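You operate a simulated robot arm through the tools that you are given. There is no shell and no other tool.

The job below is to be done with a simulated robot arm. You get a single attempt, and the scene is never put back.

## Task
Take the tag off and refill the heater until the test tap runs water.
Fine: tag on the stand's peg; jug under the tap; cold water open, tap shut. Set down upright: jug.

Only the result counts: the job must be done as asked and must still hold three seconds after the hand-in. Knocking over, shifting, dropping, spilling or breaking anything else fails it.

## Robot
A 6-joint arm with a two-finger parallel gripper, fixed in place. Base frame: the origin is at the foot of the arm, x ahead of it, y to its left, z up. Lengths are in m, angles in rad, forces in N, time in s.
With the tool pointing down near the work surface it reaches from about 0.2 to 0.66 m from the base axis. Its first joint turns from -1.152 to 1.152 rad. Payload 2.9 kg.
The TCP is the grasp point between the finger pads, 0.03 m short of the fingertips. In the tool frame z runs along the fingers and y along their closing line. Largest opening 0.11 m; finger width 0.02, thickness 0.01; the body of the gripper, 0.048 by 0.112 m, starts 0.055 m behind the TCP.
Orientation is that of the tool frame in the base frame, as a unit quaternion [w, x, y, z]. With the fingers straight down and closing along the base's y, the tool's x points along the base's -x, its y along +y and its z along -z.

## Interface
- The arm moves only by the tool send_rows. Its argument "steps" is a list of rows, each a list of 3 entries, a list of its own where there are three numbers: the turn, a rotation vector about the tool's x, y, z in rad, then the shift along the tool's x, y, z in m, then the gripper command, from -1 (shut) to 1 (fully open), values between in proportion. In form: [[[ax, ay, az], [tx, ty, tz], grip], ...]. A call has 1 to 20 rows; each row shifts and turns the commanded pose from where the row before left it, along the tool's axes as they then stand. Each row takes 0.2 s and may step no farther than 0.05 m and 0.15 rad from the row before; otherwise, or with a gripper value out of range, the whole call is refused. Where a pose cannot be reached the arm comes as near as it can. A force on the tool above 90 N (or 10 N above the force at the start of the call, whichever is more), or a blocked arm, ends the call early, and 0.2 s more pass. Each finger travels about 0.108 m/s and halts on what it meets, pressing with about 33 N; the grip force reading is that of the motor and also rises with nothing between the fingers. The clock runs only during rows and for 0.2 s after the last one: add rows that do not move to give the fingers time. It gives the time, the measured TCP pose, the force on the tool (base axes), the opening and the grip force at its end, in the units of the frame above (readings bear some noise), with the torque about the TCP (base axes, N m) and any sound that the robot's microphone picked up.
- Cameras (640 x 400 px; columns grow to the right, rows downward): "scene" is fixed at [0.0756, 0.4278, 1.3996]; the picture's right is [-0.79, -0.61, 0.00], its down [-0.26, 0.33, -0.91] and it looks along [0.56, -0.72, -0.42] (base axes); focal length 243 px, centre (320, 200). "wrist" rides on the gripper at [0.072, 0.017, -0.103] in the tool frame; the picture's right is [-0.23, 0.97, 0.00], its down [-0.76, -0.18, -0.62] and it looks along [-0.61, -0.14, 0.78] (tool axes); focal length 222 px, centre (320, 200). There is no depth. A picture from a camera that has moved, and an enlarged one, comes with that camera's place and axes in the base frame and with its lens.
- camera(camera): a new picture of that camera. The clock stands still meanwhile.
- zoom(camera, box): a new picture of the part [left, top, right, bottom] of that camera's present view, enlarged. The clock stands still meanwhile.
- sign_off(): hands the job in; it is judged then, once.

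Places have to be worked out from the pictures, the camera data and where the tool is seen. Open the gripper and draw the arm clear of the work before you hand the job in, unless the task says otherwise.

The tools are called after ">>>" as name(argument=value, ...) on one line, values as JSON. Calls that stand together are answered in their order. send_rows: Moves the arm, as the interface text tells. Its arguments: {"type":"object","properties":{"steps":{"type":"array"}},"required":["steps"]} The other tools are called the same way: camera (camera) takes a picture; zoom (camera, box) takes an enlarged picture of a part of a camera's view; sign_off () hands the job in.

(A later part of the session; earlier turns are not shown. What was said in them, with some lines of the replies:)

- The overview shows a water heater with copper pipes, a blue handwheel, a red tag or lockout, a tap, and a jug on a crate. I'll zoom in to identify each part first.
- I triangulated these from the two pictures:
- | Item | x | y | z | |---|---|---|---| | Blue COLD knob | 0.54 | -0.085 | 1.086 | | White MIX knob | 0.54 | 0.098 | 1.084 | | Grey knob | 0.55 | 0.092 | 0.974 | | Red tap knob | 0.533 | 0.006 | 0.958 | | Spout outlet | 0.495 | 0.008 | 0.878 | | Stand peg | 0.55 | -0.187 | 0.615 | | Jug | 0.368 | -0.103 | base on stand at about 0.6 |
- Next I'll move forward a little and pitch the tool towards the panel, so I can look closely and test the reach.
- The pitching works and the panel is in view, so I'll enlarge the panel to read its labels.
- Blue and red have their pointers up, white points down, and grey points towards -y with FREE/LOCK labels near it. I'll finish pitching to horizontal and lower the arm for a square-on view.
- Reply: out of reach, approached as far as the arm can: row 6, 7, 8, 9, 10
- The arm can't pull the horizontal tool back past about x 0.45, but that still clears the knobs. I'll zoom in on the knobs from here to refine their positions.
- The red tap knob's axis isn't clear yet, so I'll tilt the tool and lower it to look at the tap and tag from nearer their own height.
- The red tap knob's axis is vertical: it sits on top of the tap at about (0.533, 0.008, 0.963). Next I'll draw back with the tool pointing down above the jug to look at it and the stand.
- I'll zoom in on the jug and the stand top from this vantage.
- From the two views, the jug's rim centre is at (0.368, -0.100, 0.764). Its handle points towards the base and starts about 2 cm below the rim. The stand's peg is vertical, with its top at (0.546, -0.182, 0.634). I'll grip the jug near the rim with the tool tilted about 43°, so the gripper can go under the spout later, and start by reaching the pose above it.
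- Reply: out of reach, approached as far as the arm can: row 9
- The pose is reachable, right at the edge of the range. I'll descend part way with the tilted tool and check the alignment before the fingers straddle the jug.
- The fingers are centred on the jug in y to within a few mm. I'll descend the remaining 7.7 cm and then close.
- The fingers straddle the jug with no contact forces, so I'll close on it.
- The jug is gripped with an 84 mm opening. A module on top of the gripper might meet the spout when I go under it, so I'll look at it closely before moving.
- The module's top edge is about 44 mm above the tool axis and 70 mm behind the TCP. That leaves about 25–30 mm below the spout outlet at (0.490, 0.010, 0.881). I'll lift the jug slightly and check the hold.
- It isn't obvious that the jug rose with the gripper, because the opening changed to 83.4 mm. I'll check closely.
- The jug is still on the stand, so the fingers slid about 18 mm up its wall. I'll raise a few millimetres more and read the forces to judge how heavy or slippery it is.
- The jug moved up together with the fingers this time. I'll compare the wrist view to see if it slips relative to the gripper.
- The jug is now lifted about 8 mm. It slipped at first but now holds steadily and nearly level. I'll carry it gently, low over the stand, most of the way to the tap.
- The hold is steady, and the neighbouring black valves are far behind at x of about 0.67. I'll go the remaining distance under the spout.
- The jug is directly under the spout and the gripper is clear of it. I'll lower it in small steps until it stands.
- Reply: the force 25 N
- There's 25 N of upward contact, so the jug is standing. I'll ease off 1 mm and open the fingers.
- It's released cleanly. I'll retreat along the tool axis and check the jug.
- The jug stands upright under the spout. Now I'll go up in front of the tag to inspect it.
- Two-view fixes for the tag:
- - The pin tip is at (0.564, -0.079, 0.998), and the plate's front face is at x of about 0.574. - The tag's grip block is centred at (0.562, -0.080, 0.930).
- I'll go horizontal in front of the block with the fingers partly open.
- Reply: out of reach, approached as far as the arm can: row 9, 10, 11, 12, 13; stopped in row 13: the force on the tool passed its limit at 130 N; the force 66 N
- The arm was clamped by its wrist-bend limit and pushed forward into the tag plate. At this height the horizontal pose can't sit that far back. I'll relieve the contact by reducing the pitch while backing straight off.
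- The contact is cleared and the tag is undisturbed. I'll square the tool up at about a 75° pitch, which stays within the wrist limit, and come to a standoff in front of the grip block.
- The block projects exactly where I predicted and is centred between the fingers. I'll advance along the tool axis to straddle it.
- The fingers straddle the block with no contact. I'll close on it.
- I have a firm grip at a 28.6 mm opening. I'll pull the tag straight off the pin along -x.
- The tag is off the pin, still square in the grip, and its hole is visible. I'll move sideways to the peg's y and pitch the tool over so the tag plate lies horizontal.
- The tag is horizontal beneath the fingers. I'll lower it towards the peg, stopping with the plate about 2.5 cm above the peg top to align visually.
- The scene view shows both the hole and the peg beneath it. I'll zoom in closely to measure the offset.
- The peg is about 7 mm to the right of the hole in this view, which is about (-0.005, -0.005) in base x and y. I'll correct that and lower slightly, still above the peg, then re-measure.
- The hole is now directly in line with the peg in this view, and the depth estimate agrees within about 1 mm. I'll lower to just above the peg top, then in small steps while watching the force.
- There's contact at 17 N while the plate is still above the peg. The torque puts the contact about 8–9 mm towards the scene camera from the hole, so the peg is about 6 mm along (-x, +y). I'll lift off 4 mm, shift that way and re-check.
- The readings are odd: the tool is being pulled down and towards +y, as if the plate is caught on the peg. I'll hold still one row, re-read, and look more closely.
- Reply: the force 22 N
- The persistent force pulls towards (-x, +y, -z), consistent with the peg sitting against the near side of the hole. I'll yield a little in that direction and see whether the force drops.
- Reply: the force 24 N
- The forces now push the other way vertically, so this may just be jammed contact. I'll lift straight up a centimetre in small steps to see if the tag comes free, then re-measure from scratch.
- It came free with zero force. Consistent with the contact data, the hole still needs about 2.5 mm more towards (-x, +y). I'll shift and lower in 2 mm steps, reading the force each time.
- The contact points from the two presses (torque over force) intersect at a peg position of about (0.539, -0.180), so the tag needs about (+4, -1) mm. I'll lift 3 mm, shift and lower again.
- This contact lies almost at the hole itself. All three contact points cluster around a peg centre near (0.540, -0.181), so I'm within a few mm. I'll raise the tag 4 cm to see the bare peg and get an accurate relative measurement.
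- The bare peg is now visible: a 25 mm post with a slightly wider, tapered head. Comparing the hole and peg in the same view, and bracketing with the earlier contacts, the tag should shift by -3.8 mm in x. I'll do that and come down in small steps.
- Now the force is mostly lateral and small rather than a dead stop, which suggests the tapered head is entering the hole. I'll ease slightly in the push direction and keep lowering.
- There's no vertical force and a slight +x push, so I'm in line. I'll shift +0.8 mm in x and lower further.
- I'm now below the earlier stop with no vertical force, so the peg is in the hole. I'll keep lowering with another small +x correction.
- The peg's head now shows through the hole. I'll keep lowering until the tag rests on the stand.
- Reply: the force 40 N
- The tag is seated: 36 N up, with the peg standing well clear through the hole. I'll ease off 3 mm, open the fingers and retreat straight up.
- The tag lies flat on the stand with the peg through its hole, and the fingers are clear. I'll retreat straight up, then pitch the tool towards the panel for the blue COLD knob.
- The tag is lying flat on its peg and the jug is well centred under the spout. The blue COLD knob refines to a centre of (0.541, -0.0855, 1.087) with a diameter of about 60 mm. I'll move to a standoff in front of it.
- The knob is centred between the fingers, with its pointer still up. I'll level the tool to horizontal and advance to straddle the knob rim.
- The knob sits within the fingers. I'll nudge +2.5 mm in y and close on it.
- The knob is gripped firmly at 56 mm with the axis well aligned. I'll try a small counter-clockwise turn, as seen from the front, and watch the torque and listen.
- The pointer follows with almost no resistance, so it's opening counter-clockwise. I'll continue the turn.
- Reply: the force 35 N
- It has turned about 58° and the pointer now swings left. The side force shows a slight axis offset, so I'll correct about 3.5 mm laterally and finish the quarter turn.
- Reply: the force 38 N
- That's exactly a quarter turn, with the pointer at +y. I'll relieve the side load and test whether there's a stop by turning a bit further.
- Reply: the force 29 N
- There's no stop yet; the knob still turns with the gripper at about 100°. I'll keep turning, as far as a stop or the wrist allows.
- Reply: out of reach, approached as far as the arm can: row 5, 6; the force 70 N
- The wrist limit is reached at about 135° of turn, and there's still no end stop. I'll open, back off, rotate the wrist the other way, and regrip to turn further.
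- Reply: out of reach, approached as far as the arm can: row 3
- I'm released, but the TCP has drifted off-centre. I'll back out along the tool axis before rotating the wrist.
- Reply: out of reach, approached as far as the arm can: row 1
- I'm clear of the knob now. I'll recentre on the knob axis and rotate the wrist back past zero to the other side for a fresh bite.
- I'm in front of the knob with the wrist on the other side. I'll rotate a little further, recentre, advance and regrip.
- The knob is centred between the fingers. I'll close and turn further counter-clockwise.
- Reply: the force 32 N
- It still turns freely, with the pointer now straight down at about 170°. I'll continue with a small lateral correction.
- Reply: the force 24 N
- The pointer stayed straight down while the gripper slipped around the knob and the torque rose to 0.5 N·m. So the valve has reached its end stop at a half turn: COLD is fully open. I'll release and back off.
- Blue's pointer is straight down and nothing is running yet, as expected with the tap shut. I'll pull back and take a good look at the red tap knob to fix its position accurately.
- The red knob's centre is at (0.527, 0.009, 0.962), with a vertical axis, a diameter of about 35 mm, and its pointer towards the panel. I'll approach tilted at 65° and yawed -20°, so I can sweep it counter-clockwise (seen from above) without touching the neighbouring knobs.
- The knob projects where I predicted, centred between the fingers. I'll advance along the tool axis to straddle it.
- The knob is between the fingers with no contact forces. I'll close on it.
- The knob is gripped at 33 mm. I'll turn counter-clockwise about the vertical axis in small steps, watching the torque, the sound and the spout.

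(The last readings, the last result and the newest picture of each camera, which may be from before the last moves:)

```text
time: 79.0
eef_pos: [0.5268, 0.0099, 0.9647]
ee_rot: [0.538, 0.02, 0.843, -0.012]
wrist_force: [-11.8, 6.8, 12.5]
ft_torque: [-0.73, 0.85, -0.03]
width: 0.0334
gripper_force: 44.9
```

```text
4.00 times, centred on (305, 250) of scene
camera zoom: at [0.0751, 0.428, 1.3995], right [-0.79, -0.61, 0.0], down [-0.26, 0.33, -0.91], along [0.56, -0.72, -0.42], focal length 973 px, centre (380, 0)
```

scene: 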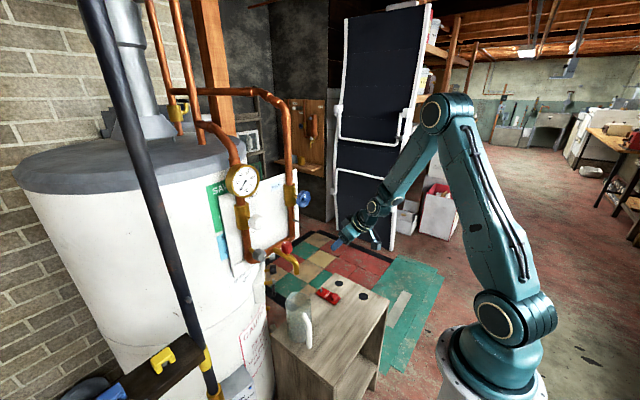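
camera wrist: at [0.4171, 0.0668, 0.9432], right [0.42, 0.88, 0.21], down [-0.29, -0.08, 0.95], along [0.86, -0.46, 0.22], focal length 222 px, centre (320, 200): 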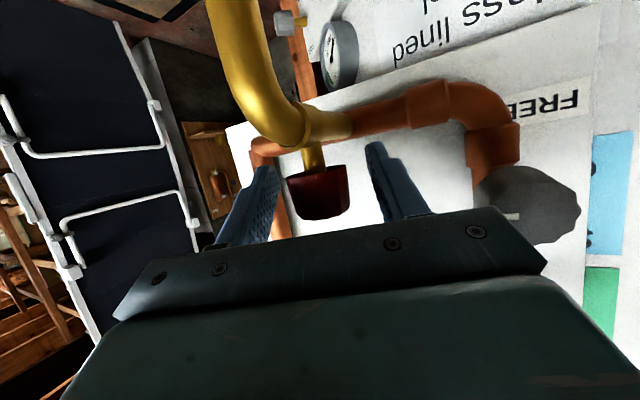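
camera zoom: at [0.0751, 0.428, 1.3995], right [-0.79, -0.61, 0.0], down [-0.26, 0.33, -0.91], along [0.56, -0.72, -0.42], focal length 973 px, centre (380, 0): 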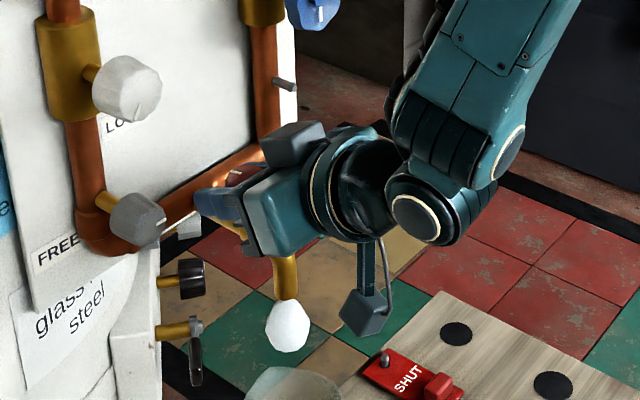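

Something white has appeared at the spout outlet. I'll zoom in on it.

>>> zoom(camera="scene", box=[310, 255, 350, 305])

>>> zoom(camera="scene", box=[300, 250, 360, 360])

>>> camera(camera="wrist")

```text
8.00 times, centred on (330, 280) of scene
camera zoom: at [0.0751, 0.428, 1.3995], right [-0.79, -0.61, 0.0], down [-0.26, 0.33, -0.91], along [0.56, -0.72, -0.42], focal length 1946 px, centre (240, -440)
```

zoom: 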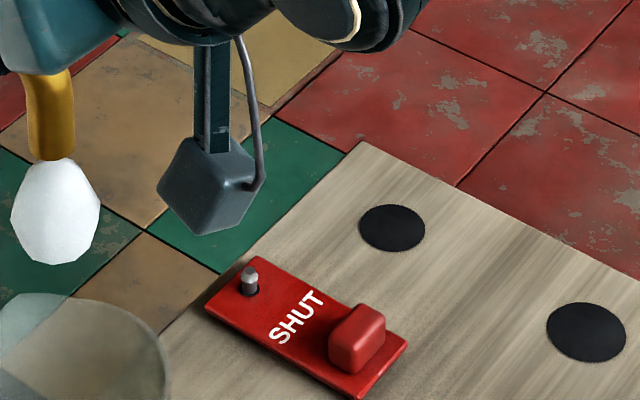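

```text
3.64 times, centred on (330, 305) of scene
camera zoom: at [0.0751, 0.428, 1.3995], right [-0.79, -0.61, 0.0], down [-0.26, 0.33, -0.91], along [0.56, -0.72, -0.42], focal length 884 px, centre (284, -182)
```

zoom: 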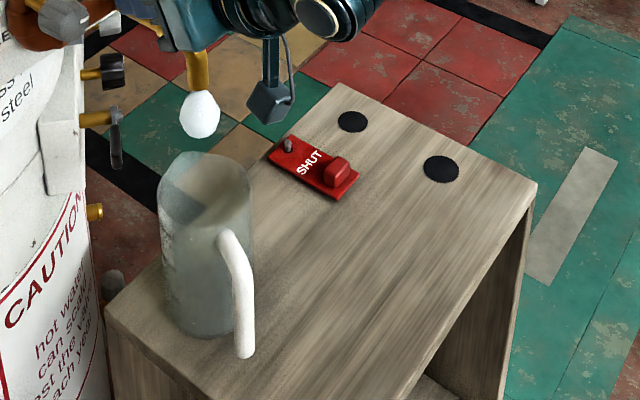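

```text
taken
camera wrist: at [0.4051, 0.0319, 0.9428], right [0.14, 0.97, 0.21], down [-0.25, -0.17, 0.95], along [0.96, -0.19, 0.22], focal length 222 px, centre (320, 200)
```

wrist: 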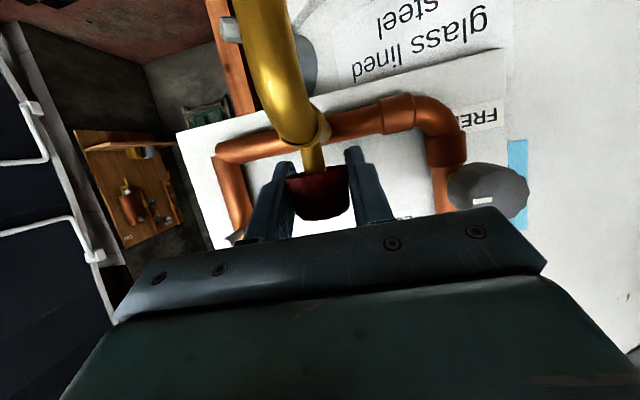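

That's a white puff of air venting from the test tap. The tap is slightly open and the heater is filling, so I'll hold still and wait, checking the spout.

>>> send_rows(steps=[[[0, 0, 0], [0, 0, 0], -1], [[0, 0, 0], [0, 0, 0], -1], [[0, 0, 0], [0, 0, 0], -1], [[0, 0, 0], [0, 0, 0], -1], [[0, 0, 0], [0, 0, 0], -1], [[0, 0, 0], [0, 0, 0], -1], [[0, 0, 0], [0, 0, 0], -1], [[0, 0, 0], [0, 0, 0], -1], [[0, 0, 0], [0, 0, 0], -1], [[0, 0, 0], [0, 0, 0], -1]])

>>> zoom(camera="scene", box=[280, 240, 360, 340])

```text
time: 81.2
eef_pos: [0.5289, 0.0103, 0.9639]
ee_rot: [0.538, 0.021, 0.843, -0.013]
wrist_force: [-15.2, 14.9, 19.1]
ft_torque: [-0.87, 0.14, -0.07]
width: 0.0333
gripper_force: 45.1
```

```text
4.00 times, centred on (320, 290) of scene
camera zoom: at [0.0749, 0.4282, 1.3995], right [-0.79, -0.61, 0.0], down [-0.26, 0.33, -0.91], along [0.56, -0.72, -0.42], focal length 973 px, centre (320, -160)
```

zoom: 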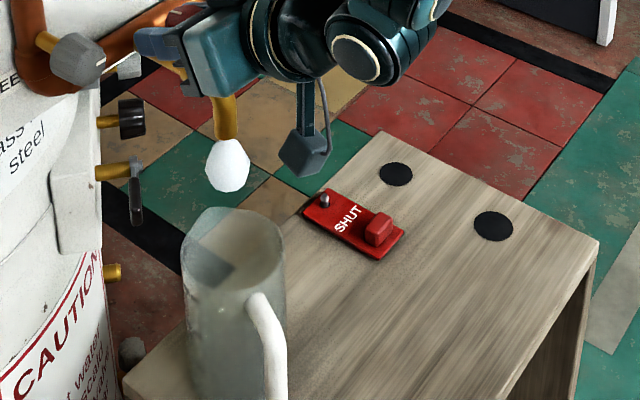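

Air is still venting. I'll keep waiting in short spells.

>>> send_rows(steps=[[[0, 0, 0], [0, 0, 0], -1], [[0, 0, 0], [0, 0, 0], -1], [[0, 0, 0], [0, 0, 0], -1], [[0, 0, 0], [0, 0, 0], -1], [[0, 0, 0], [0, 0, 0], -1], [[0, 0, 0], [0, 0, 0], -1], [[0, 0, 0], [0, 0, 0], -1], [[0, 0, 0], [0, 0, 0], -1], [[0, 0, 0], [0, 0, 0], -1], [[0, 0, 0], [0, 0, 0], -1], [[0, 0, 0], [0, 0, 0], -1], [[0, 0, 0], [0, 0, 0], -1], [[0, 0, 0], [0, 0, 0], -1], [[0, 0, 0], [0, 0, 0], -1], [[0, 0, 0], [0, 0, 0], -1]])

>>> zoom(camera="scene", box=[280, 240, 360, 340])

```text
time: 84.4
eef_pos: [0.5272, 0.0097, 0.9644]
ee_rot: [0.538, 0.021, 0.843, -0.013]
wrist_force: [-8.4, 19.0, 18.6]
ft_torque: [-0.91, 0.15, -0.06]
width: 0.0332
gripper_force: 45.4
```

```text
4.00 times, centred on (320, 290) of scene
camera zoom: at [0.0751, 0.4283, 1.3994], right [-0.79, -0.61, 0.0], down [-0.26, 0.33, -0.91], along [0.56, -0.72, -0.42], focal length 973 px, centre (320, -160)
```

zoom: 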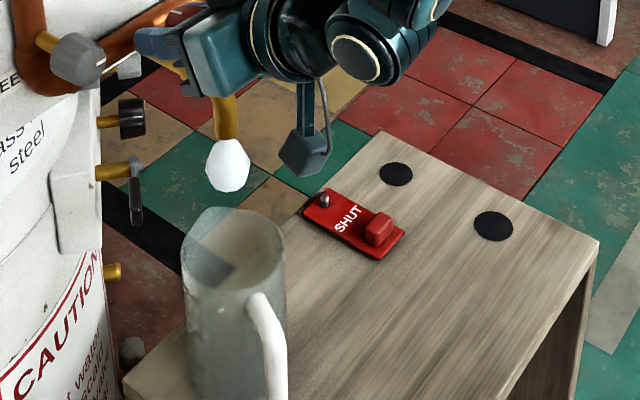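

It's still only air. I'll wait another four seconds.

>>> send_rows(steps=[[[0, 0, 0], [0, 0, 0], -1], [[0, 0, 0], [0, 0, 0], -1], [[0, 0, 0], [0, 0, 0], -1], [[0, 0, 0], [0, 0, 0], -1], [[0, 0, 0], [0, 0, 0], -1], [[0, 0, 0], [0, 0, 0], -1], [[0, 0, 0], [0, 0, 0], -1], [[0, 0, 0], [0, 0, 0], -1], [[0, 0, 0], [0, 0, 0], -1], [[0, 0, 0], [0, 0, 0], -1], [[0, 0, 0], [0, 0, 0], -1], [[0, 0, 0], [0, 0, 0], -1], [[0, 0, 0], [0, 0, 0], -1], [[0, 0, 0], [0, 0, 0], -1], [[0, 0, 0], [0, 0, 0], -1], [[0, 0, 0], [0, 0, 0], -1], [[0, 0, 0], [0, 0, 0], -1], [[0, 0, 0], [0, 0, 0], -1], [[0, 0, 0], [0, 0, 0], -1], [[0, 0, 0], [0, 0, 0], -1]])

>>> zoom(camera="scene", box=[280, 240, 360, 340])

```text
time: 88.6
eef_pos: [0.5275, 0.0102, 0.9639]
ee_rot: [0.537, 0.021, 0.843, -0.013]
wrist_force: [-4.7, 20.3, 14.5]
ft_torque: [-0.93, 0.13, -0.03]
width: 0.0332
gripper_force: 45.0
```

```text
4.00 times, centred on (320, 290) of scene
camera zoom: at [0.0753, 0.4283, 1.3994], right [-0.79, -0.61, 0.0], down [-0.26, 0.33, -0.91], along [0.56, -0.72, -0.42], focal length 973 px, centre (320, -160)
```

zoom: 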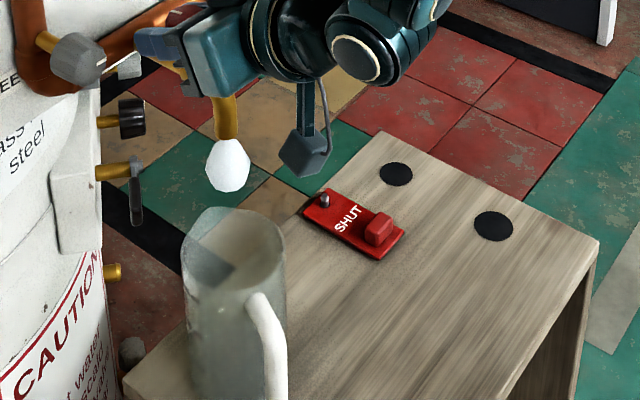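

Filling seems slow at this small opening. I'll open the tap another 23° and check.

>>> send_rows(steps=[[[-0.0906, 0, -0.0423], [0, 0, 0], -1], [[-0.0906, 0, -0.0423], [0, 0, 0], -1], [[-0.0906, 0, -0.0423], [0, 0, 0], -1], [[-0.0906, 0, -0.0423], [0, 0, 0], -1], [[0, 0, 0], [0, 0, 0], -1]])

>>> zoom(camera="scene", box=[260, 210, 360, 340])

>>> camera(camera="wrist")

```text
time: 89.8
eef_pos: [0.5283, 0.0111, 0.964]
ee_rot: [0.529, -0.148, 0.83, 0.096]
wrist_force: [4.9, 17.3, 18.2]
ft_torque: [0.02, 0.03, -0.04]
width: 0.0337
gripper_force: 44.9
```

```text
3.08 times, centred on (310, 275) of scene
camera zoom: at [0.0755, 0.4282, 1.3994], right [-0.79, -0.61, 0.0], down [-0.26, 0.33, -0.91], along [0.56, -0.72, -0.42], focal length 748 px, centre (351, -31)
```

zoom: 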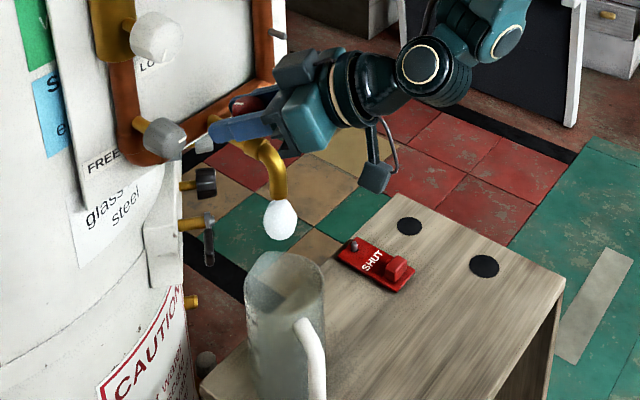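

```text
taken
camera wrist: at [0.4061, -0.0168, 0.9425], right [-0.25, 0.95, 0.21], down [-0.17, -0.25, 0.95], along [0.95, 0.2, 0.22], focal length 222 px, centre (320, 200)
```

wrist: 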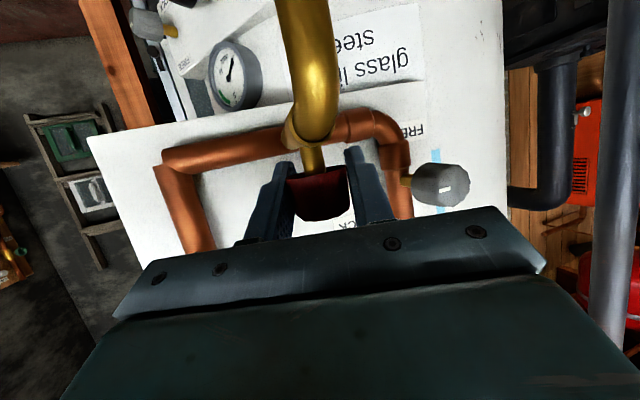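

The tap is now about 40° open and still venting air. I'll wait two seconds at a time.

>>> send_rows(steps=[[[0, 0, 0], [0, 0, 0], -1], [[0, 0, 0], [0, 0, 0], -1], [[0, 0, 0], [0, 0, 0], -1], [[0, 0, 0], [0, 0, 0], -1], [[0, 0, 0], [0, 0, 0], -1], [[0, 0, 0], [0, 0, 0], -1], [[0, 0, 0], [0, 0, 0], -1], [[0, 0, 0], [0, 0, 0], -1], [[0, 0, 0], [0, 0, 0], -1], [[0, 0, 0], [0, 0, 0], -1]])

>>> zoom(camera="scene", box=[280, 240, 360, 340])

>>> zoom(camera="wrist", box=[180, 20, 320, 140])

```text
time: 92.0
eef_pos: [0.5281, 0.0103, 0.9649]
ee_rot: [0.53, -0.146, 0.83, 0.096]
wrist_force: [4.0, 18.7, 14.7]
ft_torque: [-0.08, -0.14, -0.07]
width: 0.0331
gripper_force: 44.7
```

```text
4.00 times, centred on (320, 290) of scene
camera zoom: at [0.0755, 0.4283, 1.3994], right [-0.79, -0.61, 0.0], down [-0.26, 0.33, -0.91], along [0.56, -0.72, -0.42], focal length 973 px, centre (320, -160)
```

zoom: 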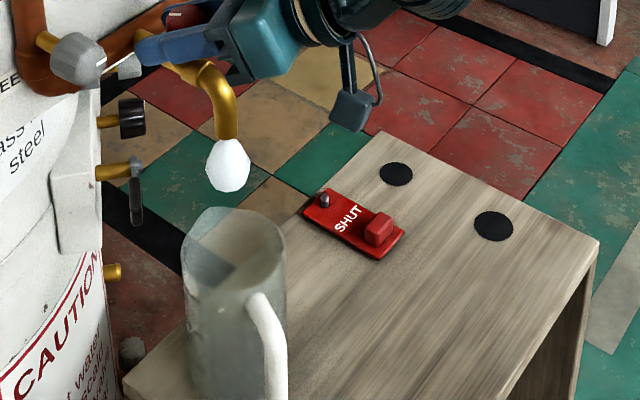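

```text
3.33 times, centred on (250, 80) of wrist
camera zoom: at [0.4061, -0.0166, 0.9424], right [-0.25, 0.95, 0.21], down [-0.17, -0.26, 0.95], along [0.95, 0.2, 0.22], focal length 740 px, centre (553, 600)
```

zoom: 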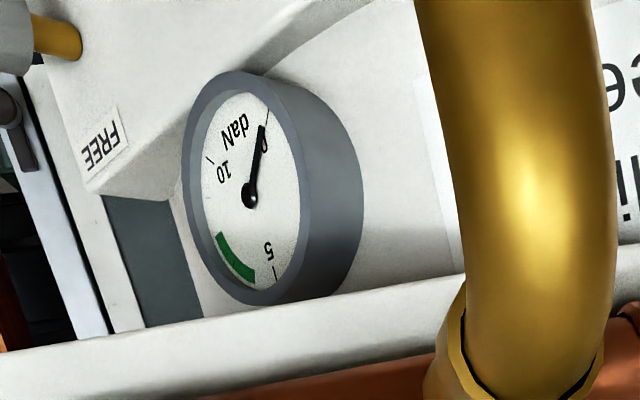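

It's still air, and there's plenty of jug capacity at this small opening. I'll keep waiting.

>>> send_rows(steps=[[[0, 0, 0], [0, 0, 0], -1], [[0, 0, 0], [0, 0, 0], -1], [[0, 0, 0], [0, 0, 0], -1], [[0, 0, 0], [0, 0, 0], -1], [[0, 0, 0], [0, 0, 0], -1], [[0, 0, 0], [0, 0, 0], -1], [[0, 0, 0], [0, 0, 0], -1], [[0, 0, 0], [0, 0, 0], -1], [[0, 0, 0], [0, 0, 0], -1], [[0, 0, 0], [0, 0, 0], -1], [[0, 0, 0], [0, 0, 0], -1], [[0, 0, 0], [0, 0, 0], -1], [[0, 0, 0], [0, 0, 0], -1], [[0, 0, 0], [0, 0, 0], -1], [[0, 0, 0], [0, 0, 0], -1]])

>>> zoom(camera="scene", box=[280, 240, 360, 340])

```text
time: 95.2
eef_pos: [0.5275, 0.011, 0.9645]
ee_rot: [0.529, -0.148, 0.83, 0.097]
wrist_force: [2.7, 19.7, 11.4]
ft_torque: [-0.08, -0.11, -0.06]
width: 0.0334
gripper_force: 44.7
```

```text
4.00 times, centred on (320, 290) of scene
camera zoom: at [0.0755, 0.4283, 1.3994], right [-0.79, -0.61, 0.0], down [-0.26, 0.33, -0.91], along [0.56, -0.72, -0.42], focal length 973 px, centre (320, -160)
```

zoom: 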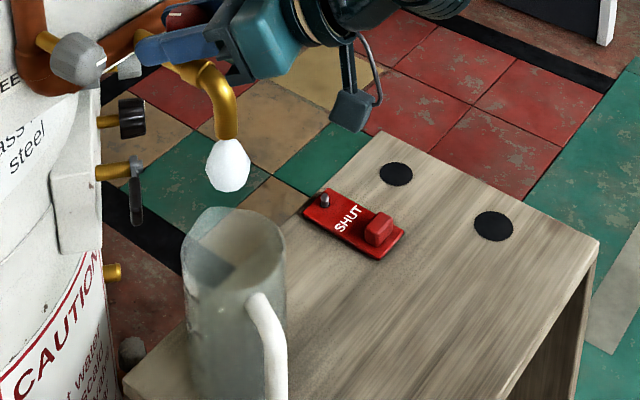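

There's no change yet, so I'll wait a bit longer.

>>> send_rows(steps=[[[0, 0, 0], [0, 0, 0], -1], [[0, 0, 0], [0, 0, 0], -1], [[0, 0, 0], [0, 0, 0], -1], [[0, 0, 0], [0, 0, 0], -1], [[0, 0, 0], [0, 0, 0], -1], [[0, 0, 0], [0, 0, 0], -1], [[0, 0, 0], [0, 0, 0], -1], [[0, 0, 0], [0, 0, 0], -1], [[0, 0, 0], [0, 0, 0], -1], [[0, 0, 0], [0, 0, 0], -1], [[0, 0, 0], [0, 0, 0], -1], [[0, 0, 0], [0, 0, 0], -1], [[0, 0, 0], [0, 0, 0], -1], [[0, 0, 0], [0, 0, 0], -1], [[0, 0, 0], [0, 0, 0], -1], [[0, 0, 0], [0, 0, 0], -1], [[0, 0, 0], [0, 0, 0], -1], [[0, 0, 0], [0, 0, 0], -1], [[0, 0, 0], [0, 0, 0], -1], [[0, 0, 0], [0, 0, 0], -1]])

>>> zoom(camera="scene", box=[280, 240, 360, 340])

```text
time: 99.4
eef_pos: [0.5263, 0.0117, 0.9636]
ee_rot: [0.529, -0.147, 0.83, 0.096]
wrist_force: [0.6, 20.5, 9.0]
ft_torque: [-0.12, -0.12, -0.05]
width: 0.0332
gripper_force: 44.7
```

```text
4.00 times, centred on (320, 290) of scene
camera zoom: at [0.0755, 0.4283, 1.3994], right [-0.79, -0.61, 0.0], down [-0.26, 0.33, -0.91], along [0.56, -0.72, -0.42], focal length 973 px, centre (320, -160)
```

zoom: 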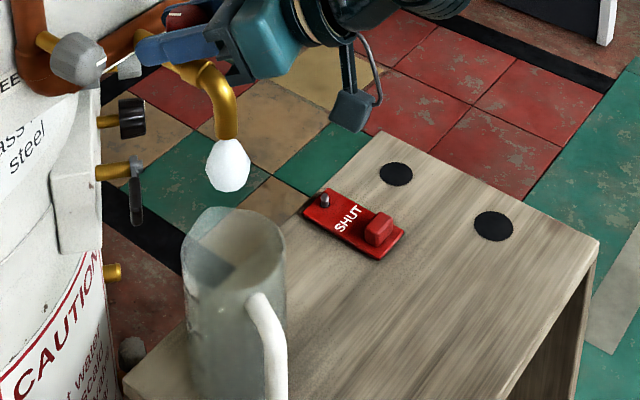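

Twenty seconds in, it's still air, so I'll open the tap further to speed up the venting, with a small correction for the side load.

>>> send_rows(steps=[[[0, 0, 0], [-0.0002, 0.0014, 0.0005], -1], [[-0.0906, 0, -0.0423], [0, 0, 0], -1], [[-0.0906, 0, -0.0423], [0, 0, 0], -1], [[-0.0906, 0, -0.0423], [0, 0, 0], -1], [[-0.0906, 0, -0.0423], [0, 0, 0], -1], [[0, 0, 0], [0, 0, 0], -1]])

>>> zoom(camera="scene", box=[250, 180, 360, 340])

>>> camera(camera="wrist")

```text
time: 100.8
eef_pos: [0.5277, 0.0124, 0.9641]
ee_rot: [0.501, -0.31, 0.783, 0.199]
wrist_force: [1.5, 16.0, 12.0]
ft_torque: [-0.24, 0.2, 0.0]
width: 0.033
gripper_force: 45.2
```

```text
2.50 times, centred on (305, 260) of scene
camera zoom: at [0.0755, 0.4282, 1.3994], right [-0.79, -0.61, 0.0], down [-0.26, 0.33, -0.91], along [0.56, -0.72, -0.42], focal length 608 px, centre (358, 50)
```

zoom: 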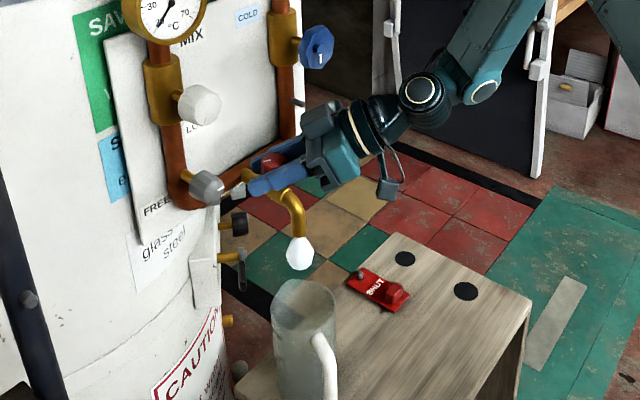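

```text
taken
camera wrist: at [0.4256, -0.0615, 0.9423], right [-0.6, 0.78, 0.21], down [-0.06, -0.3, 0.95], along [0.8, 0.56, 0.22], focal length 222 px, centre (320, 200)
```

wrist: 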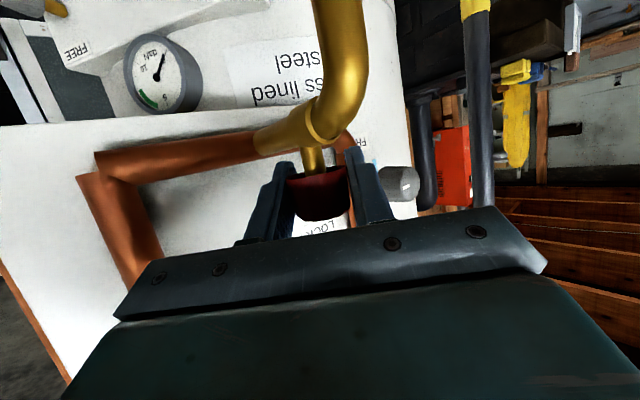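

The tap is now about 63° open. I'll wait and watch.

>>> send_rows(steps=[[[0, 0, 0], [0, 0, 0], -1], [[0, 0, 0], [0, 0, 0], -1], [[0, 0, 0], [0, 0, 0], -1], [[0, 0, 0], [0, 0, 0], -1], [[0, 0, 0], [0, 0, 0], -1], [[0, 0, 0], [0, 0, 0], -1], [[0, 0, 0], [0, 0, 0], -1], [[0, 0, 0], [0, 0, 0], -1], [[0, 0, 0], [0, 0, 0], -1], [[0, 0, 0], [0, 0, 0], -1]])

>>> zoom(camera="scene", box=[250, 220, 350, 340])

>>> zoom(camera="scene", box=[265, 205, 325, 265])

```text
time: 103.0
eef_pos: [0.528, 0.0113, 0.9651]
ee_rot: [0.501, -0.308, 0.784, 0.198]
wrist_force: [-0.1, 16.0, 7.9]
ft_torque: [0.22, -0.07, -0.02]
width: 0.0335
gripper_force: 45.2
```

```text
3.33 times, centred on (300, 280) of scene
camera zoom: at [0.0755, 0.4282, 1.3994], right [-0.79, -0.61, 0.0], down [-0.26, 0.33, -0.91], along [0.56, -0.72, -0.42], focal length 811 px, centre (387, -67)
```

zoom: 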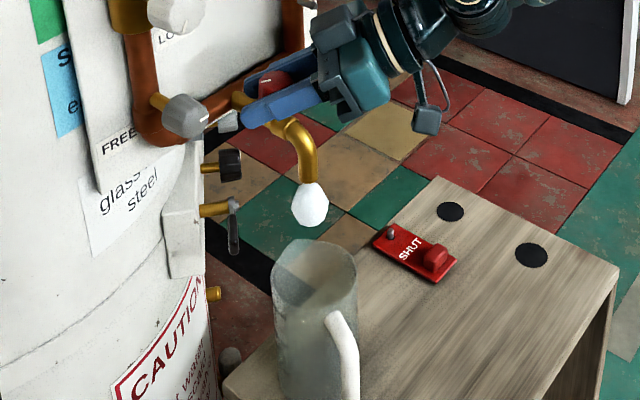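

```text
6.67 times, centred on (295, 235) of scene
camera zoom: at [0.0755, 0.4282, 1.3994], right [-0.79, -0.61, 0.0], down [-0.26, 0.33, -0.91], along [0.56, -0.72, -0.42], focal length 1621 px, centre (487, -33)
```

zoom: 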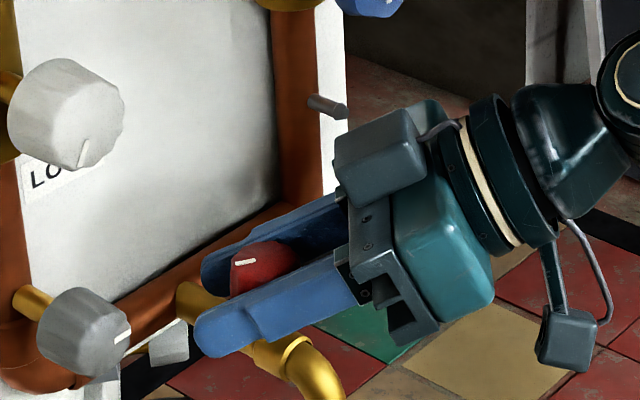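

The red pointer shows it really turned. I'll keep waiting with short checks.

>>> send_rows(steps=[[[0, 0, 0], [0, 0, 0], -1], [[0, 0, 0], [0, 0, 0], -1], [[0, 0, 0], [0, 0, 0], -1], [[0, 0, 0], [0, 0, 0], -1], [[0, 0, 0], [0, 0, 0], -1], [[0, 0, 0], [0, 0, 0], -1], [[0, 0, 0], [0, 0, 0], -1], [[0, 0, 0], [0, 0, 0], -1], [[0, 0, 0], [0, 0, 0], -1], [[0, 0, 0], [0, 0, 0], -1], [[0, 0, 0], [0, 0, 0], -1], [[0, 0, 0], [0, 0, 0], -1], [[0, 0, 0], [0, 0, 0], -1], [[0, 0, 0], [0, 0, 0], -1], [[0, 0, 0], [0, 0, 0], -1]])

>>> zoom(camera="scene", box=[250, 220, 350, 340])

```text
time: 106.2
eef_pos: [0.5266, 0.0112, 0.9648]
ee_rot: [0.5, -0.31, 0.784, 0.199]
wrist_force: [-2.0, 16.8, 6.1]
ft_torque: [0.06, -0.03, -0.01]
width: 0.033
gripper_force: 44.3
```

```text
3.33 times, centred on (300, 280) of scene
camera zoom: at [0.0755, 0.4283, 1.3994], right [-0.79, -0.61, 0.0], down [-0.26, 0.33, -0.91], along [0.56, -0.72, -0.42], focal length 811 px, centre (387, -67)
```

zoom: 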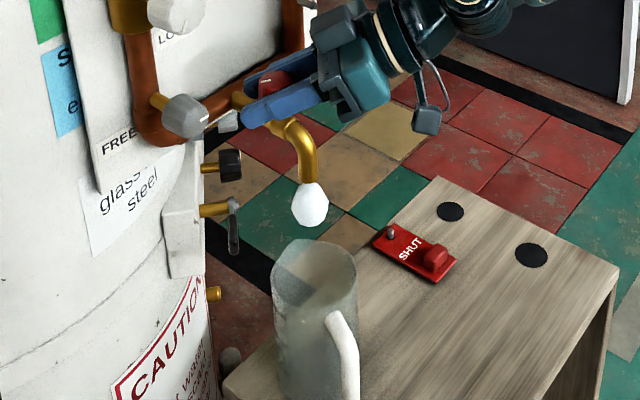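

It's still air. While the clock stands still, I'll double-check the blue knob and any other clues around the heater.

>>> zoom(camera="scene", box=[270, 170, 330, 220])

>>> zoom(camera="scene", box=[100, 60, 340, 210])

>>> zoom(camera="scene", box=[60, 310, 300, 400])

>>> camera(camera="wrist")

>>> zoom(camera="scene", box=[200, 240, 300, 340])

```text
8.00 times, centred on (300, 195) of scene
camera zoom: at [0.0755, 0.4283, 1.3994], right [-0.79, -0.61, 0.0], down [-0.26, 0.33, -0.91], along [0.56, -0.72, -0.42], focal length 1946 px, centre (480, 240)
```

zoom: 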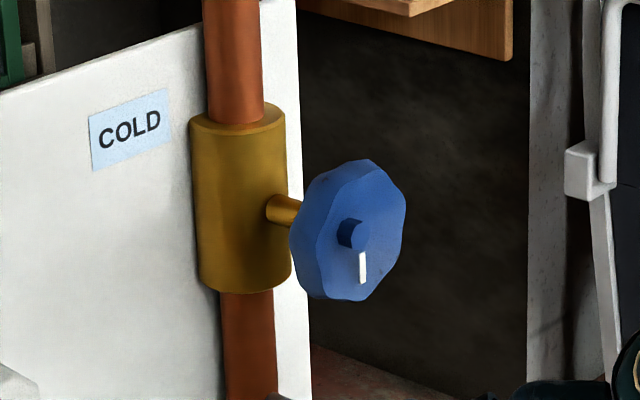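

```text
2.67 times, centred on (220, 135) of scene
camera zoom: at [0.0755, 0.4283, 1.3994], right [-0.79, -0.61, 0.0], down [-0.26, 0.33, -0.91], along [0.56, -0.72, -0.42], focal length 648 px, centre (587, 373)
```

zoom: 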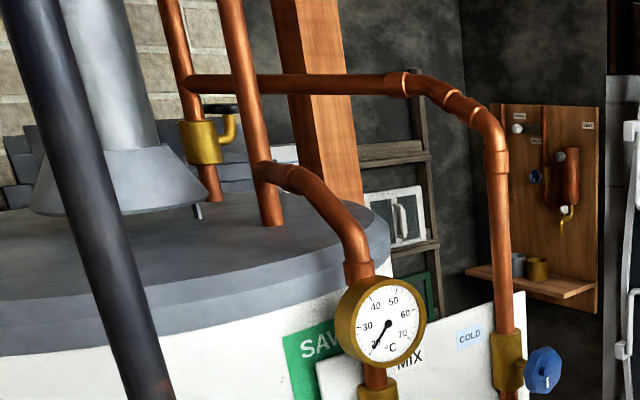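

```text
2.67 times, centred on (180, 355) of scene
camera zoom: at [0.0755, 0.4283, 1.3994], right [-0.79, -0.61, 0.0], down [-0.26, 0.33, -0.91], along [0.56, -0.72, -0.42], focal length 648 px, centre (693, -213)
```

zoom: 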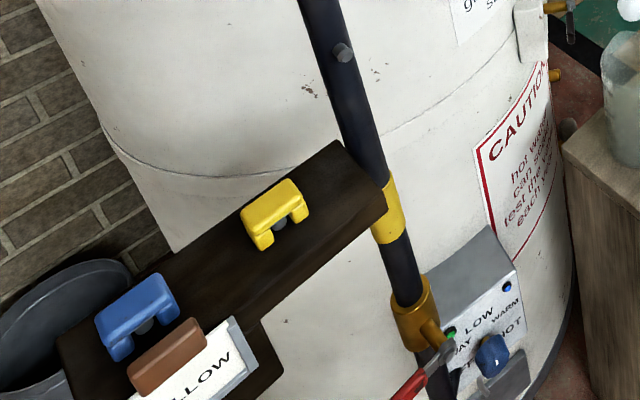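

```text
taken
camera wrist: at [0.4254, -0.0614, 0.9423], right [-0.6, 0.78, 0.21], down [-0.06, -0.3, 0.95], along [0.8, 0.56, 0.22], focal length 222 px, centre (320, 200)
```

wrist: 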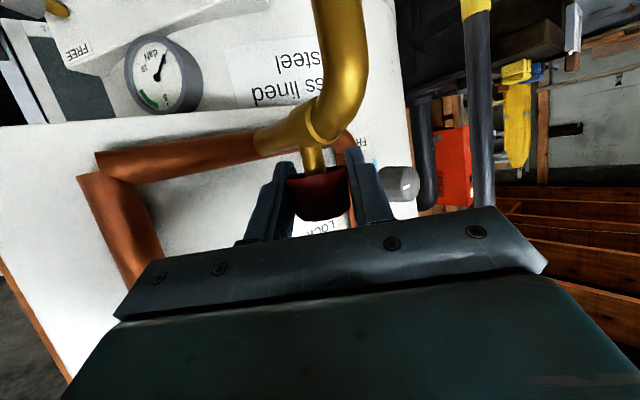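

```text
4.00 times, centred on (250, 290) of scene
camera zoom: at [0.0755, 0.4283, 1.3994], right [-0.79, -0.61, 0.0], down [-0.26, 0.33, -0.91], along [0.56, -0.72, -0.42], focal length 973 px, centre (600, -160)
```

zoom: 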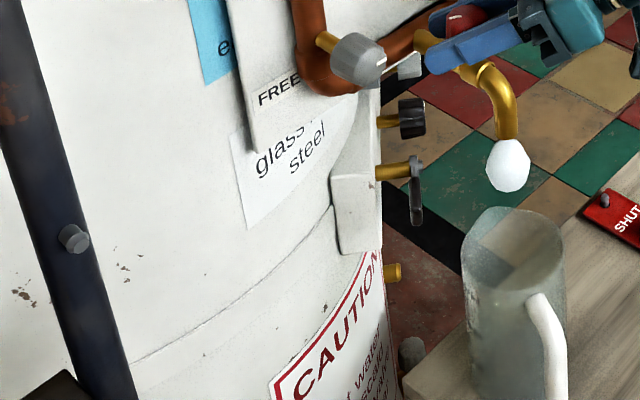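

Blue remains fully turned. I'll keep waiting for the water.

>>> send_rows(steps=[[[0, 0, 0], [0, 0, 0], -1], [[0, 0, 0], [0, 0, 0], -1], [[0, 0, 0], [0, 0, 0], -1], [[0, 0, 0], [0, 0, 0], -1], [[0, 0, 0], [0, 0, 0], -1], [[0, 0, 0], [0, 0, 0], -1], [[0, 0, 0], [0, 0, 0], -1], [[0, 0, 0], [0, 0, 0], -1], [[0, 0, 0], [0, 0, 0], -1], [[0, 0, 0], [0, 0, 0], -1], [[0, 0, 0], [0, 0, 0], -1], [[0, 0, 0], [0, 0, 0], -1], [[0, 0, 0], [0, 0, 0], -1], [[0, 0, 0], [0, 0, 0], -1], [[0, 0, 0], [0, 0, 0], -1], [[0, 0, 0], [0, 0, 0], -1]])

>>> zoom(camera="scene", box=[250, 220, 350, 340])

```text
time: 109.6
eef_pos: [0.5276, 0.0112, 0.965]
ee_rot: [0.501, -0.309, 0.784, 0.199]
wrist_force: [-4.4, 17.7, 4.5]
ft_torque: [0.07, -0.04, -0.04]
width: 0.0331
gripper_force: 45.2
```

```text
3.33 times, centred on (300, 280) of scene
camera zoom: at [0.0754, 0.4283, 1.3994], right [-0.79, -0.61, 0.0], down [-0.26, 0.33, -0.91], along [0.56, -0.72, -0.42], focal length 811 px, centre (387, -67)
```

zoom: 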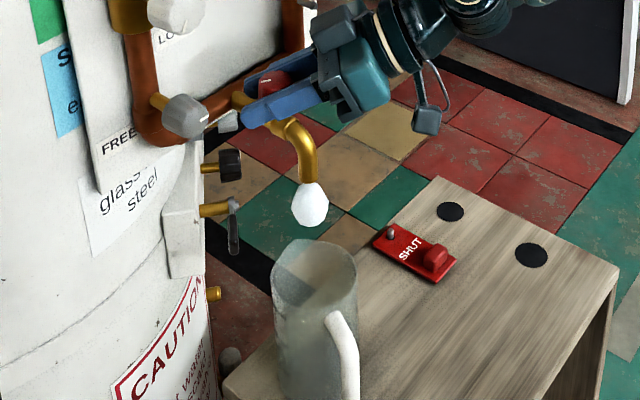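

It's still venting air, so I'll continue waiting.

>>> send_rows(steps=[[[0, 0, 0], [0, 0, 0], -1], [[0, 0, 0], [0, 0, 0], -1], [[0, 0, 0], [0, 0, 0], -1], [[0, 0, 0], [0, 0, 0], -1], [[0, 0, 0], [0, 0, 0], -1], [[0, 0, 0], [0, 0, 0], -1], [[0, 0, 0], [0, 0, 0], -1], [[0, 0, 0], [0, 0, 0], -1], [[0, 0, 0], [0, 0, 0], -1], [[0, 0, 0], [0, 0, 0], -1], [[0, 0, 0], [0, 0, 0], -1], [[0, 0, 0], [0, 0, 0], -1], [[0, 0, 0], [0, 0, 0], -1], [[0, 0, 0], [0, 0, 0], -1], [[0, 0, 0], [0, 0, 0], -1], [[0, 0, 0], [0, 0, 0], -1]])

>>> zoom(camera="scene", box=[250, 220, 350, 340])

```text
time: 113.0
eef_pos: [0.5264, 0.0119, 0.964]
ee_rot: [0.5, -0.309, 0.784, 0.198]
wrist_force: [-5.3, 17.6, 5.0]
ft_torque: [0.05, 0.02, -0.03]
width: 0.0327
gripper_force: 45.1
```

```text
3.33 times, centred on (300, 280) of scene
camera zoom: at [0.0754, 0.4283, 1.3994], right [-0.79, -0.61, 0.0], down [-0.26, 0.33, -0.91], along [0.56, -0.72, -0.42], focal length 811 px, centre (387, -67)
```

zoom: 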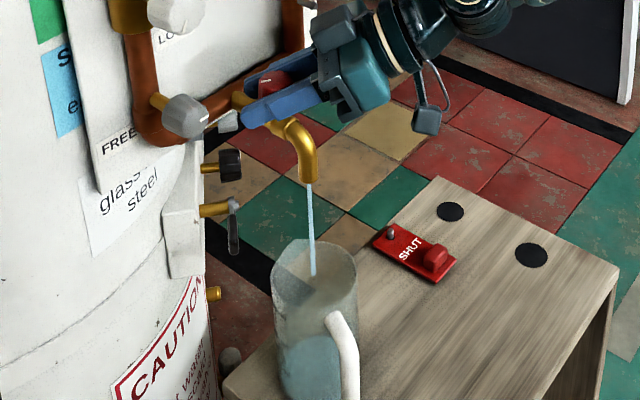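

Water is running cleanly into the jug. I'll close the tap now by turning it back clockwise.

>>> send_rows(steps=[[[0.1268, 0, 0.0592], [0, 0, 0], -1], [[0.1268, 0, 0.0592], [0, 0, 0], -1], [[0.1268, 0, 0.0592], [0, 0, 0], -1], [[0.1268, 0, 0.0592], [0, 0, 0], -1], [[0.1268, 0, 0.0592], [0, 0, 0], -1], [[0.1268, 0, 0.0592], [0, 0, 0], -1], [[0.1268, 0, 0.0592], [0, 0, 0], -1], [[0.1087, 0, 0.0508], [0, 0, 0], -1]])

>>> zoom(camera="scene", box=[250, 220, 350, 340])

```text
time: 114.8
eef_pos: [0.5277, 0.0088, 0.9646]
ee_rot: [0.531, 0.147, 0.829, -0.094]
wrist_force: [4.0, -16.8, 17.8]
ft_torque: [0.68, -0.1, 0.72]
width: 0.0332
gripper_force: 45.1
```

```text
3.33 times, centred on (300, 280) of scene
camera zoom: at [0.0755, 0.4273, 1.3997], right [-0.79, -0.61, 0.0], down [-0.26, 0.33, -0.91], along [0.56, -0.72, -0.42], focal length 811 px, centre (387, -67)
```

zoom: 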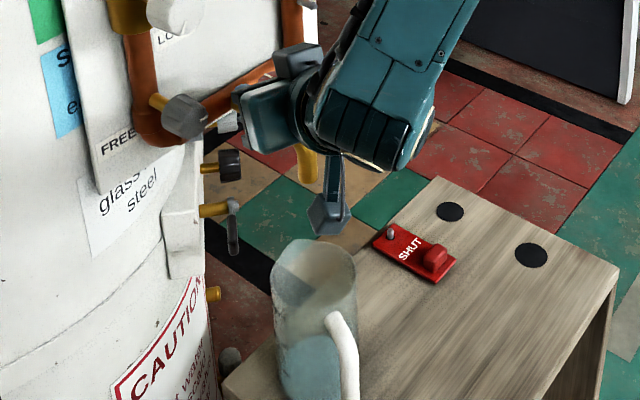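

The stream has stopped, and a 0.7 N·m torque about the axis shows the tap is against its closed stop. I'll release and back away along the tool axis.

>>> send_rows(steps=[[[0, 0, 0], [0, 0, 0], 0.09], [[0, 0, 0], [0, 0, 0], 0.09], [[0, 0, 0], [0, 0, -0.02], 0.09], [[0, 0, 0], [0, 0, -0.025], 0.09], [[0, 0, 0], [0, 0, -0.025], 0.09]])

>>> camera(camera="wrist")

>>> zoom(camera="scene", box=[250, 220, 350, 340])

```text
time: 116.0
eef_pos: [0.47, 0.0324, 0.993]
ee_rot: [0.528, 0.147, 0.832, -0.092]
wrist_force: [-0.2, 0.3, -0.5]
ft_torque: [-0.02, -0.01, 0.0]
width: 0.0598
gripper_force: 0.0
```

```text
taken
camera wrist: at [0.359, 0.0902, 0.972], right [0.42, 0.88, 0.21], down [-0.29, -0.08, 0.95], along [0.86, -0.46, 0.22], focal length 222 px, centre (320, 200)
```

wrist: 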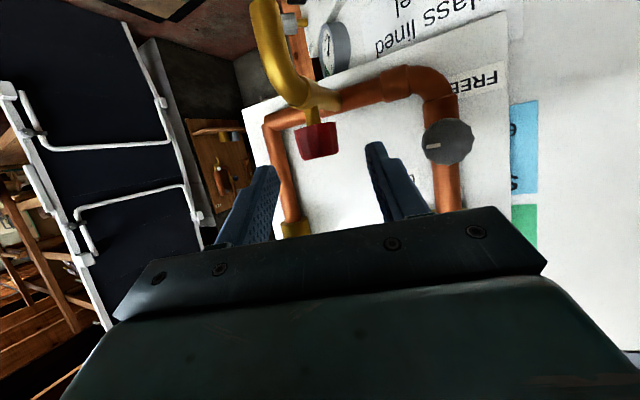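

```text
3.33 times, centred on (300, 280) of scene
camera zoom: at [0.0757, 0.4278, 1.3996], right [-0.79, -0.61, 0.0], down [-0.26, 0.33, -0.91], along [0.56, -0.72, -0.42], focal length 811 px, centre (387, -67)
```

zoom: 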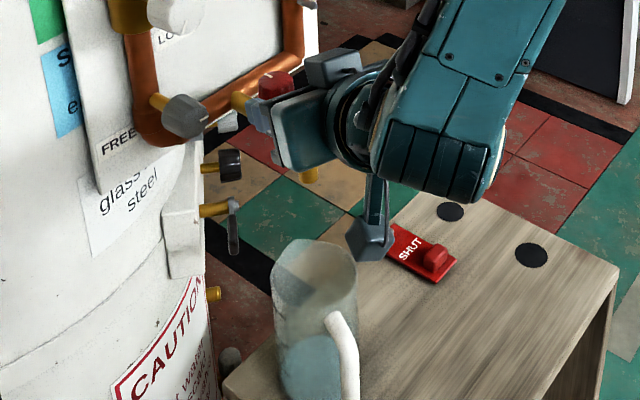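

The tap is closed with nothing dripping visible. I'll retract the arm well clear and then do a final inspection.

>>> send_rows(steps=[[[-0.1055, 0, -0.0492], [0, 0, 0], 0.09], [[-0.1055, 0, -0.0492], [0, 0, 0], 0.09], [[-0.1055, 0, -0.0492], [0, 0, 0], 0.09], [[0, 0.1213, 0], [0, 0, 0], 0.5], [[0, 0.1213, 0], [0, 0, 0], 1], [[0, 0.1213, 0], [0, 0, 0], 1], [[0, 0.1213, 0], [0, 0, 0], 1], [[0, 0, 0], [-0.0146, -0.006, -0.0391], 1], [[0, 0, 0], [-0.0146, -0.006, -0.0391], 1], [[0, 0, 0], [-0.0146, -0.006, -0.0391], 1], [[0, 0, 0], [-0.0146, -0.006, -0.0391], 1], [[0, 0, 0], [-0.0146, -0.006, -0.0391], 1]])

>>> camera(camera="scene")

>>> zoom(camera="scene", box=[240, 220, 360, 350])

>>> zoom(camera="wrist", box=[220, 0, 460, 220])

>>> zoom(camera="scene", box=[215, 150, 335, 290])

```text
time: 118.6
eef_pos: [0.4073, 0.0019, 1.1935]
ee_rot: [0.318, 0.001, 0.948, 0.001]
wrist_force: [0.1, -1.1, 0.4]
ft_torque: [0.01, -0.01, 0.01]
width: 0.1099
gripper_force: 0.1
```

```text
taken
```

scene: 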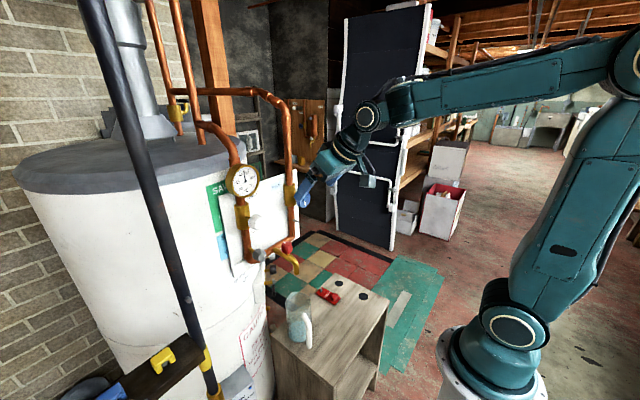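

```text
3.08 times, centred on (300, 285) of scene
camera zoom: at [0.0756, 0.4278, 1.3996], right [-0.79, -0.61, 0.0], down [-0.26, 0.33, -0.91], along [0.56, -0.72, -0.42], focal length 748 px, centre (382, -62)
```

zoom: 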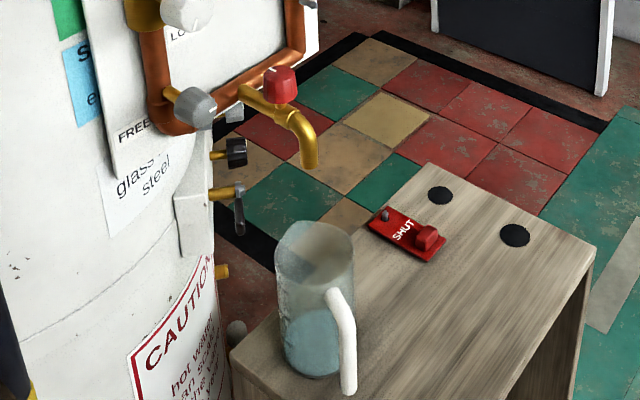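

```text
1.82 times, centred on (340, 110) of wrist
camera zoom: at [0.2877, 0.0175, 1.2329], right [0.18, 0.97, 0.14], down [0.23, -0.18, 0.96], along [0.96, -0.14, -0.26], focal length 404 px, centre (284, 364)
```

zoom: 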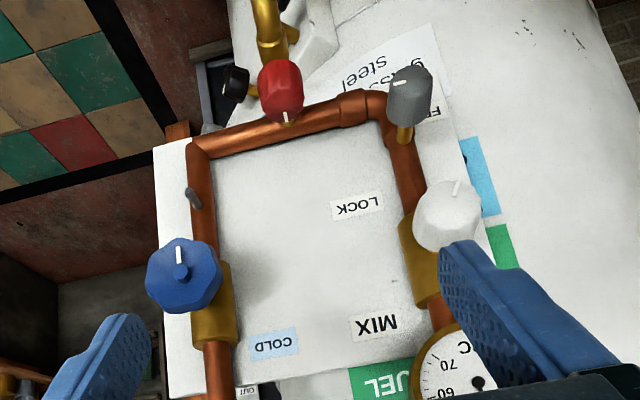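

```text
2.86 times, centred on (275, 220) of scene
camera zoom: at [0.0756, 0.4278, 1.3996], right [-0.79, -0.61, 0.0], down [-0.26, 0.33, -0.91], along [0.56, -0.72, -0.42], focal length 695 px, centre (449, 143)
```

zoom: 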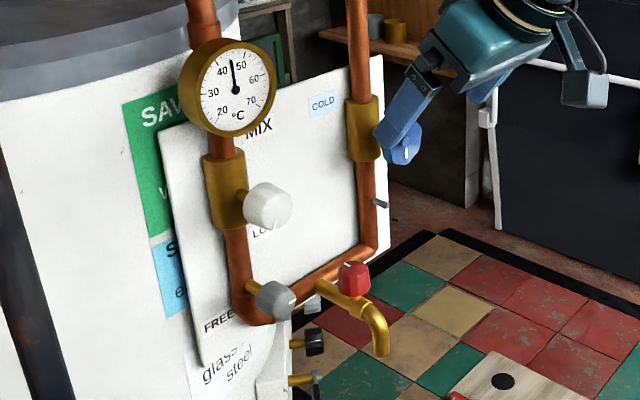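

Everything looks right: the tag is on the peg, the jug is half full and upright under the spout, blue is open, red is shut, and the white and grey knobs are unchanged. I'll draw the arm back to about its starting position and check for drips once more.

>>> send_rows(steps=[[[0, 0, 0], [0.0, 0, -0.04], 1], [[0, 0, 0], [0.0, 0, -0.04], 1], [[0, 0.13, 0], [0, 0, -0.03], 1], [[0, 0.13, 0], [0, 0, 0], 1], [[0, 0.13, 0], [0, 0, 0], 1], [[0, 0.13, 0], [0, 0, 0], 1], [[0, 0.13, 0], [0, 0, 0], 1], [[0, 0, 0], [0, 0, 0], 1], [[0, 0, 0], [0, 0, 0], 1], [[0, 0, 0], [0, 0, 0], 1]])

>>> zoom(camera="scene", box=[230, 170, 370, 350])

>>> zoom(camera="scene", box=[270, 255, 330, 355])

```text
time: 120.8
eef_pos: [0.3419, 0.0041, 1.2796]
ee_rot: [0.0, 0.0, 1.0, 0.0]
wrist_force: [0.2, 0.0, 0.6]
ft_torque: [0.01, 0.03, 0.0]
width: 0.1102
gripper_force: 0.1
```

```text
2.22 times, centred on (300, 260) of scene
camera zoom: at [0.0756, 0.4278, 1.3996], right [-0.79, -0.61, 0.0], down [-0.26, 0.33, -0.91], along [0.56, -0.72, -0.42], focal length 540 px, centre (364, 67)
```

zoom: 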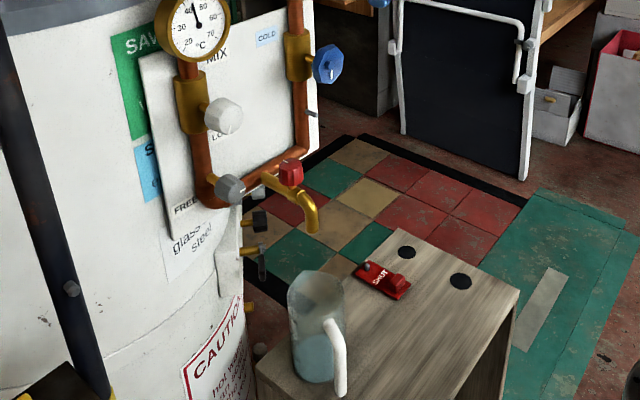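

```text
4.00 times, centred on (300, 305) of scene
camera zoom: at [0.0756, 0.4278, 1.3996], right [-0.79, -0.61, 0.0], down [-0.26, 0.33, -0.91], along [0.56, -0.72, -0.42], focal length 973 px, centre (400, -220)
```

zoom: 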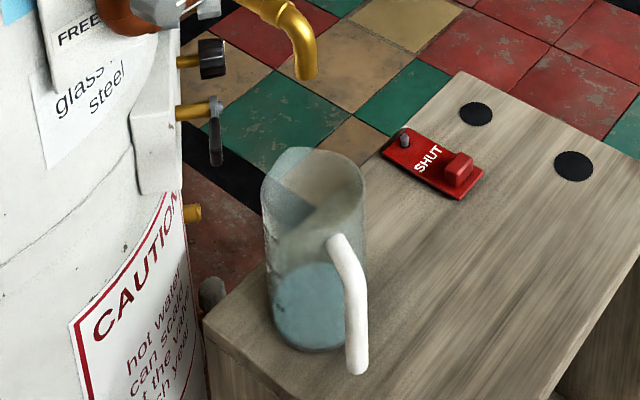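

The tap is dry, the jug stands upright under it with water, the tag is on the stand's peg, the cold valve is open, and the arm is clear with the gripper open. I'm handing in now.

>>> sign_off()

```text
The job is handed in.
```

I've handed the job in. The heater was refilled until the test tap ran water, and the last pictures show everything as asked:

- **Tag:** off the pipe and lying flat on the stand, with the stand's peg through its hole.
- **Jug:** upright under the tap, about half full, with no spill visible.
- **Cold water:** the blue knob is turned half a turn counter-clockwise to its end stop, fully open.
- **Test tap:** turned back clockwise to its closed stop after water ran, with no drip visible six seconds later.
- **Arm:** drawn back close to its starting position with the gripper open.

While reaching for the tag, the arm hit a joint limit and a finger was pushed against the tag plate (the force peaked at 130 N). I backed off straight away, and the tag looked undisturbed in the pictures.

The tag also took several tries to fit over the peg. Those tries pressed it against the peg and briefly jammed it, with no visible damage to either.
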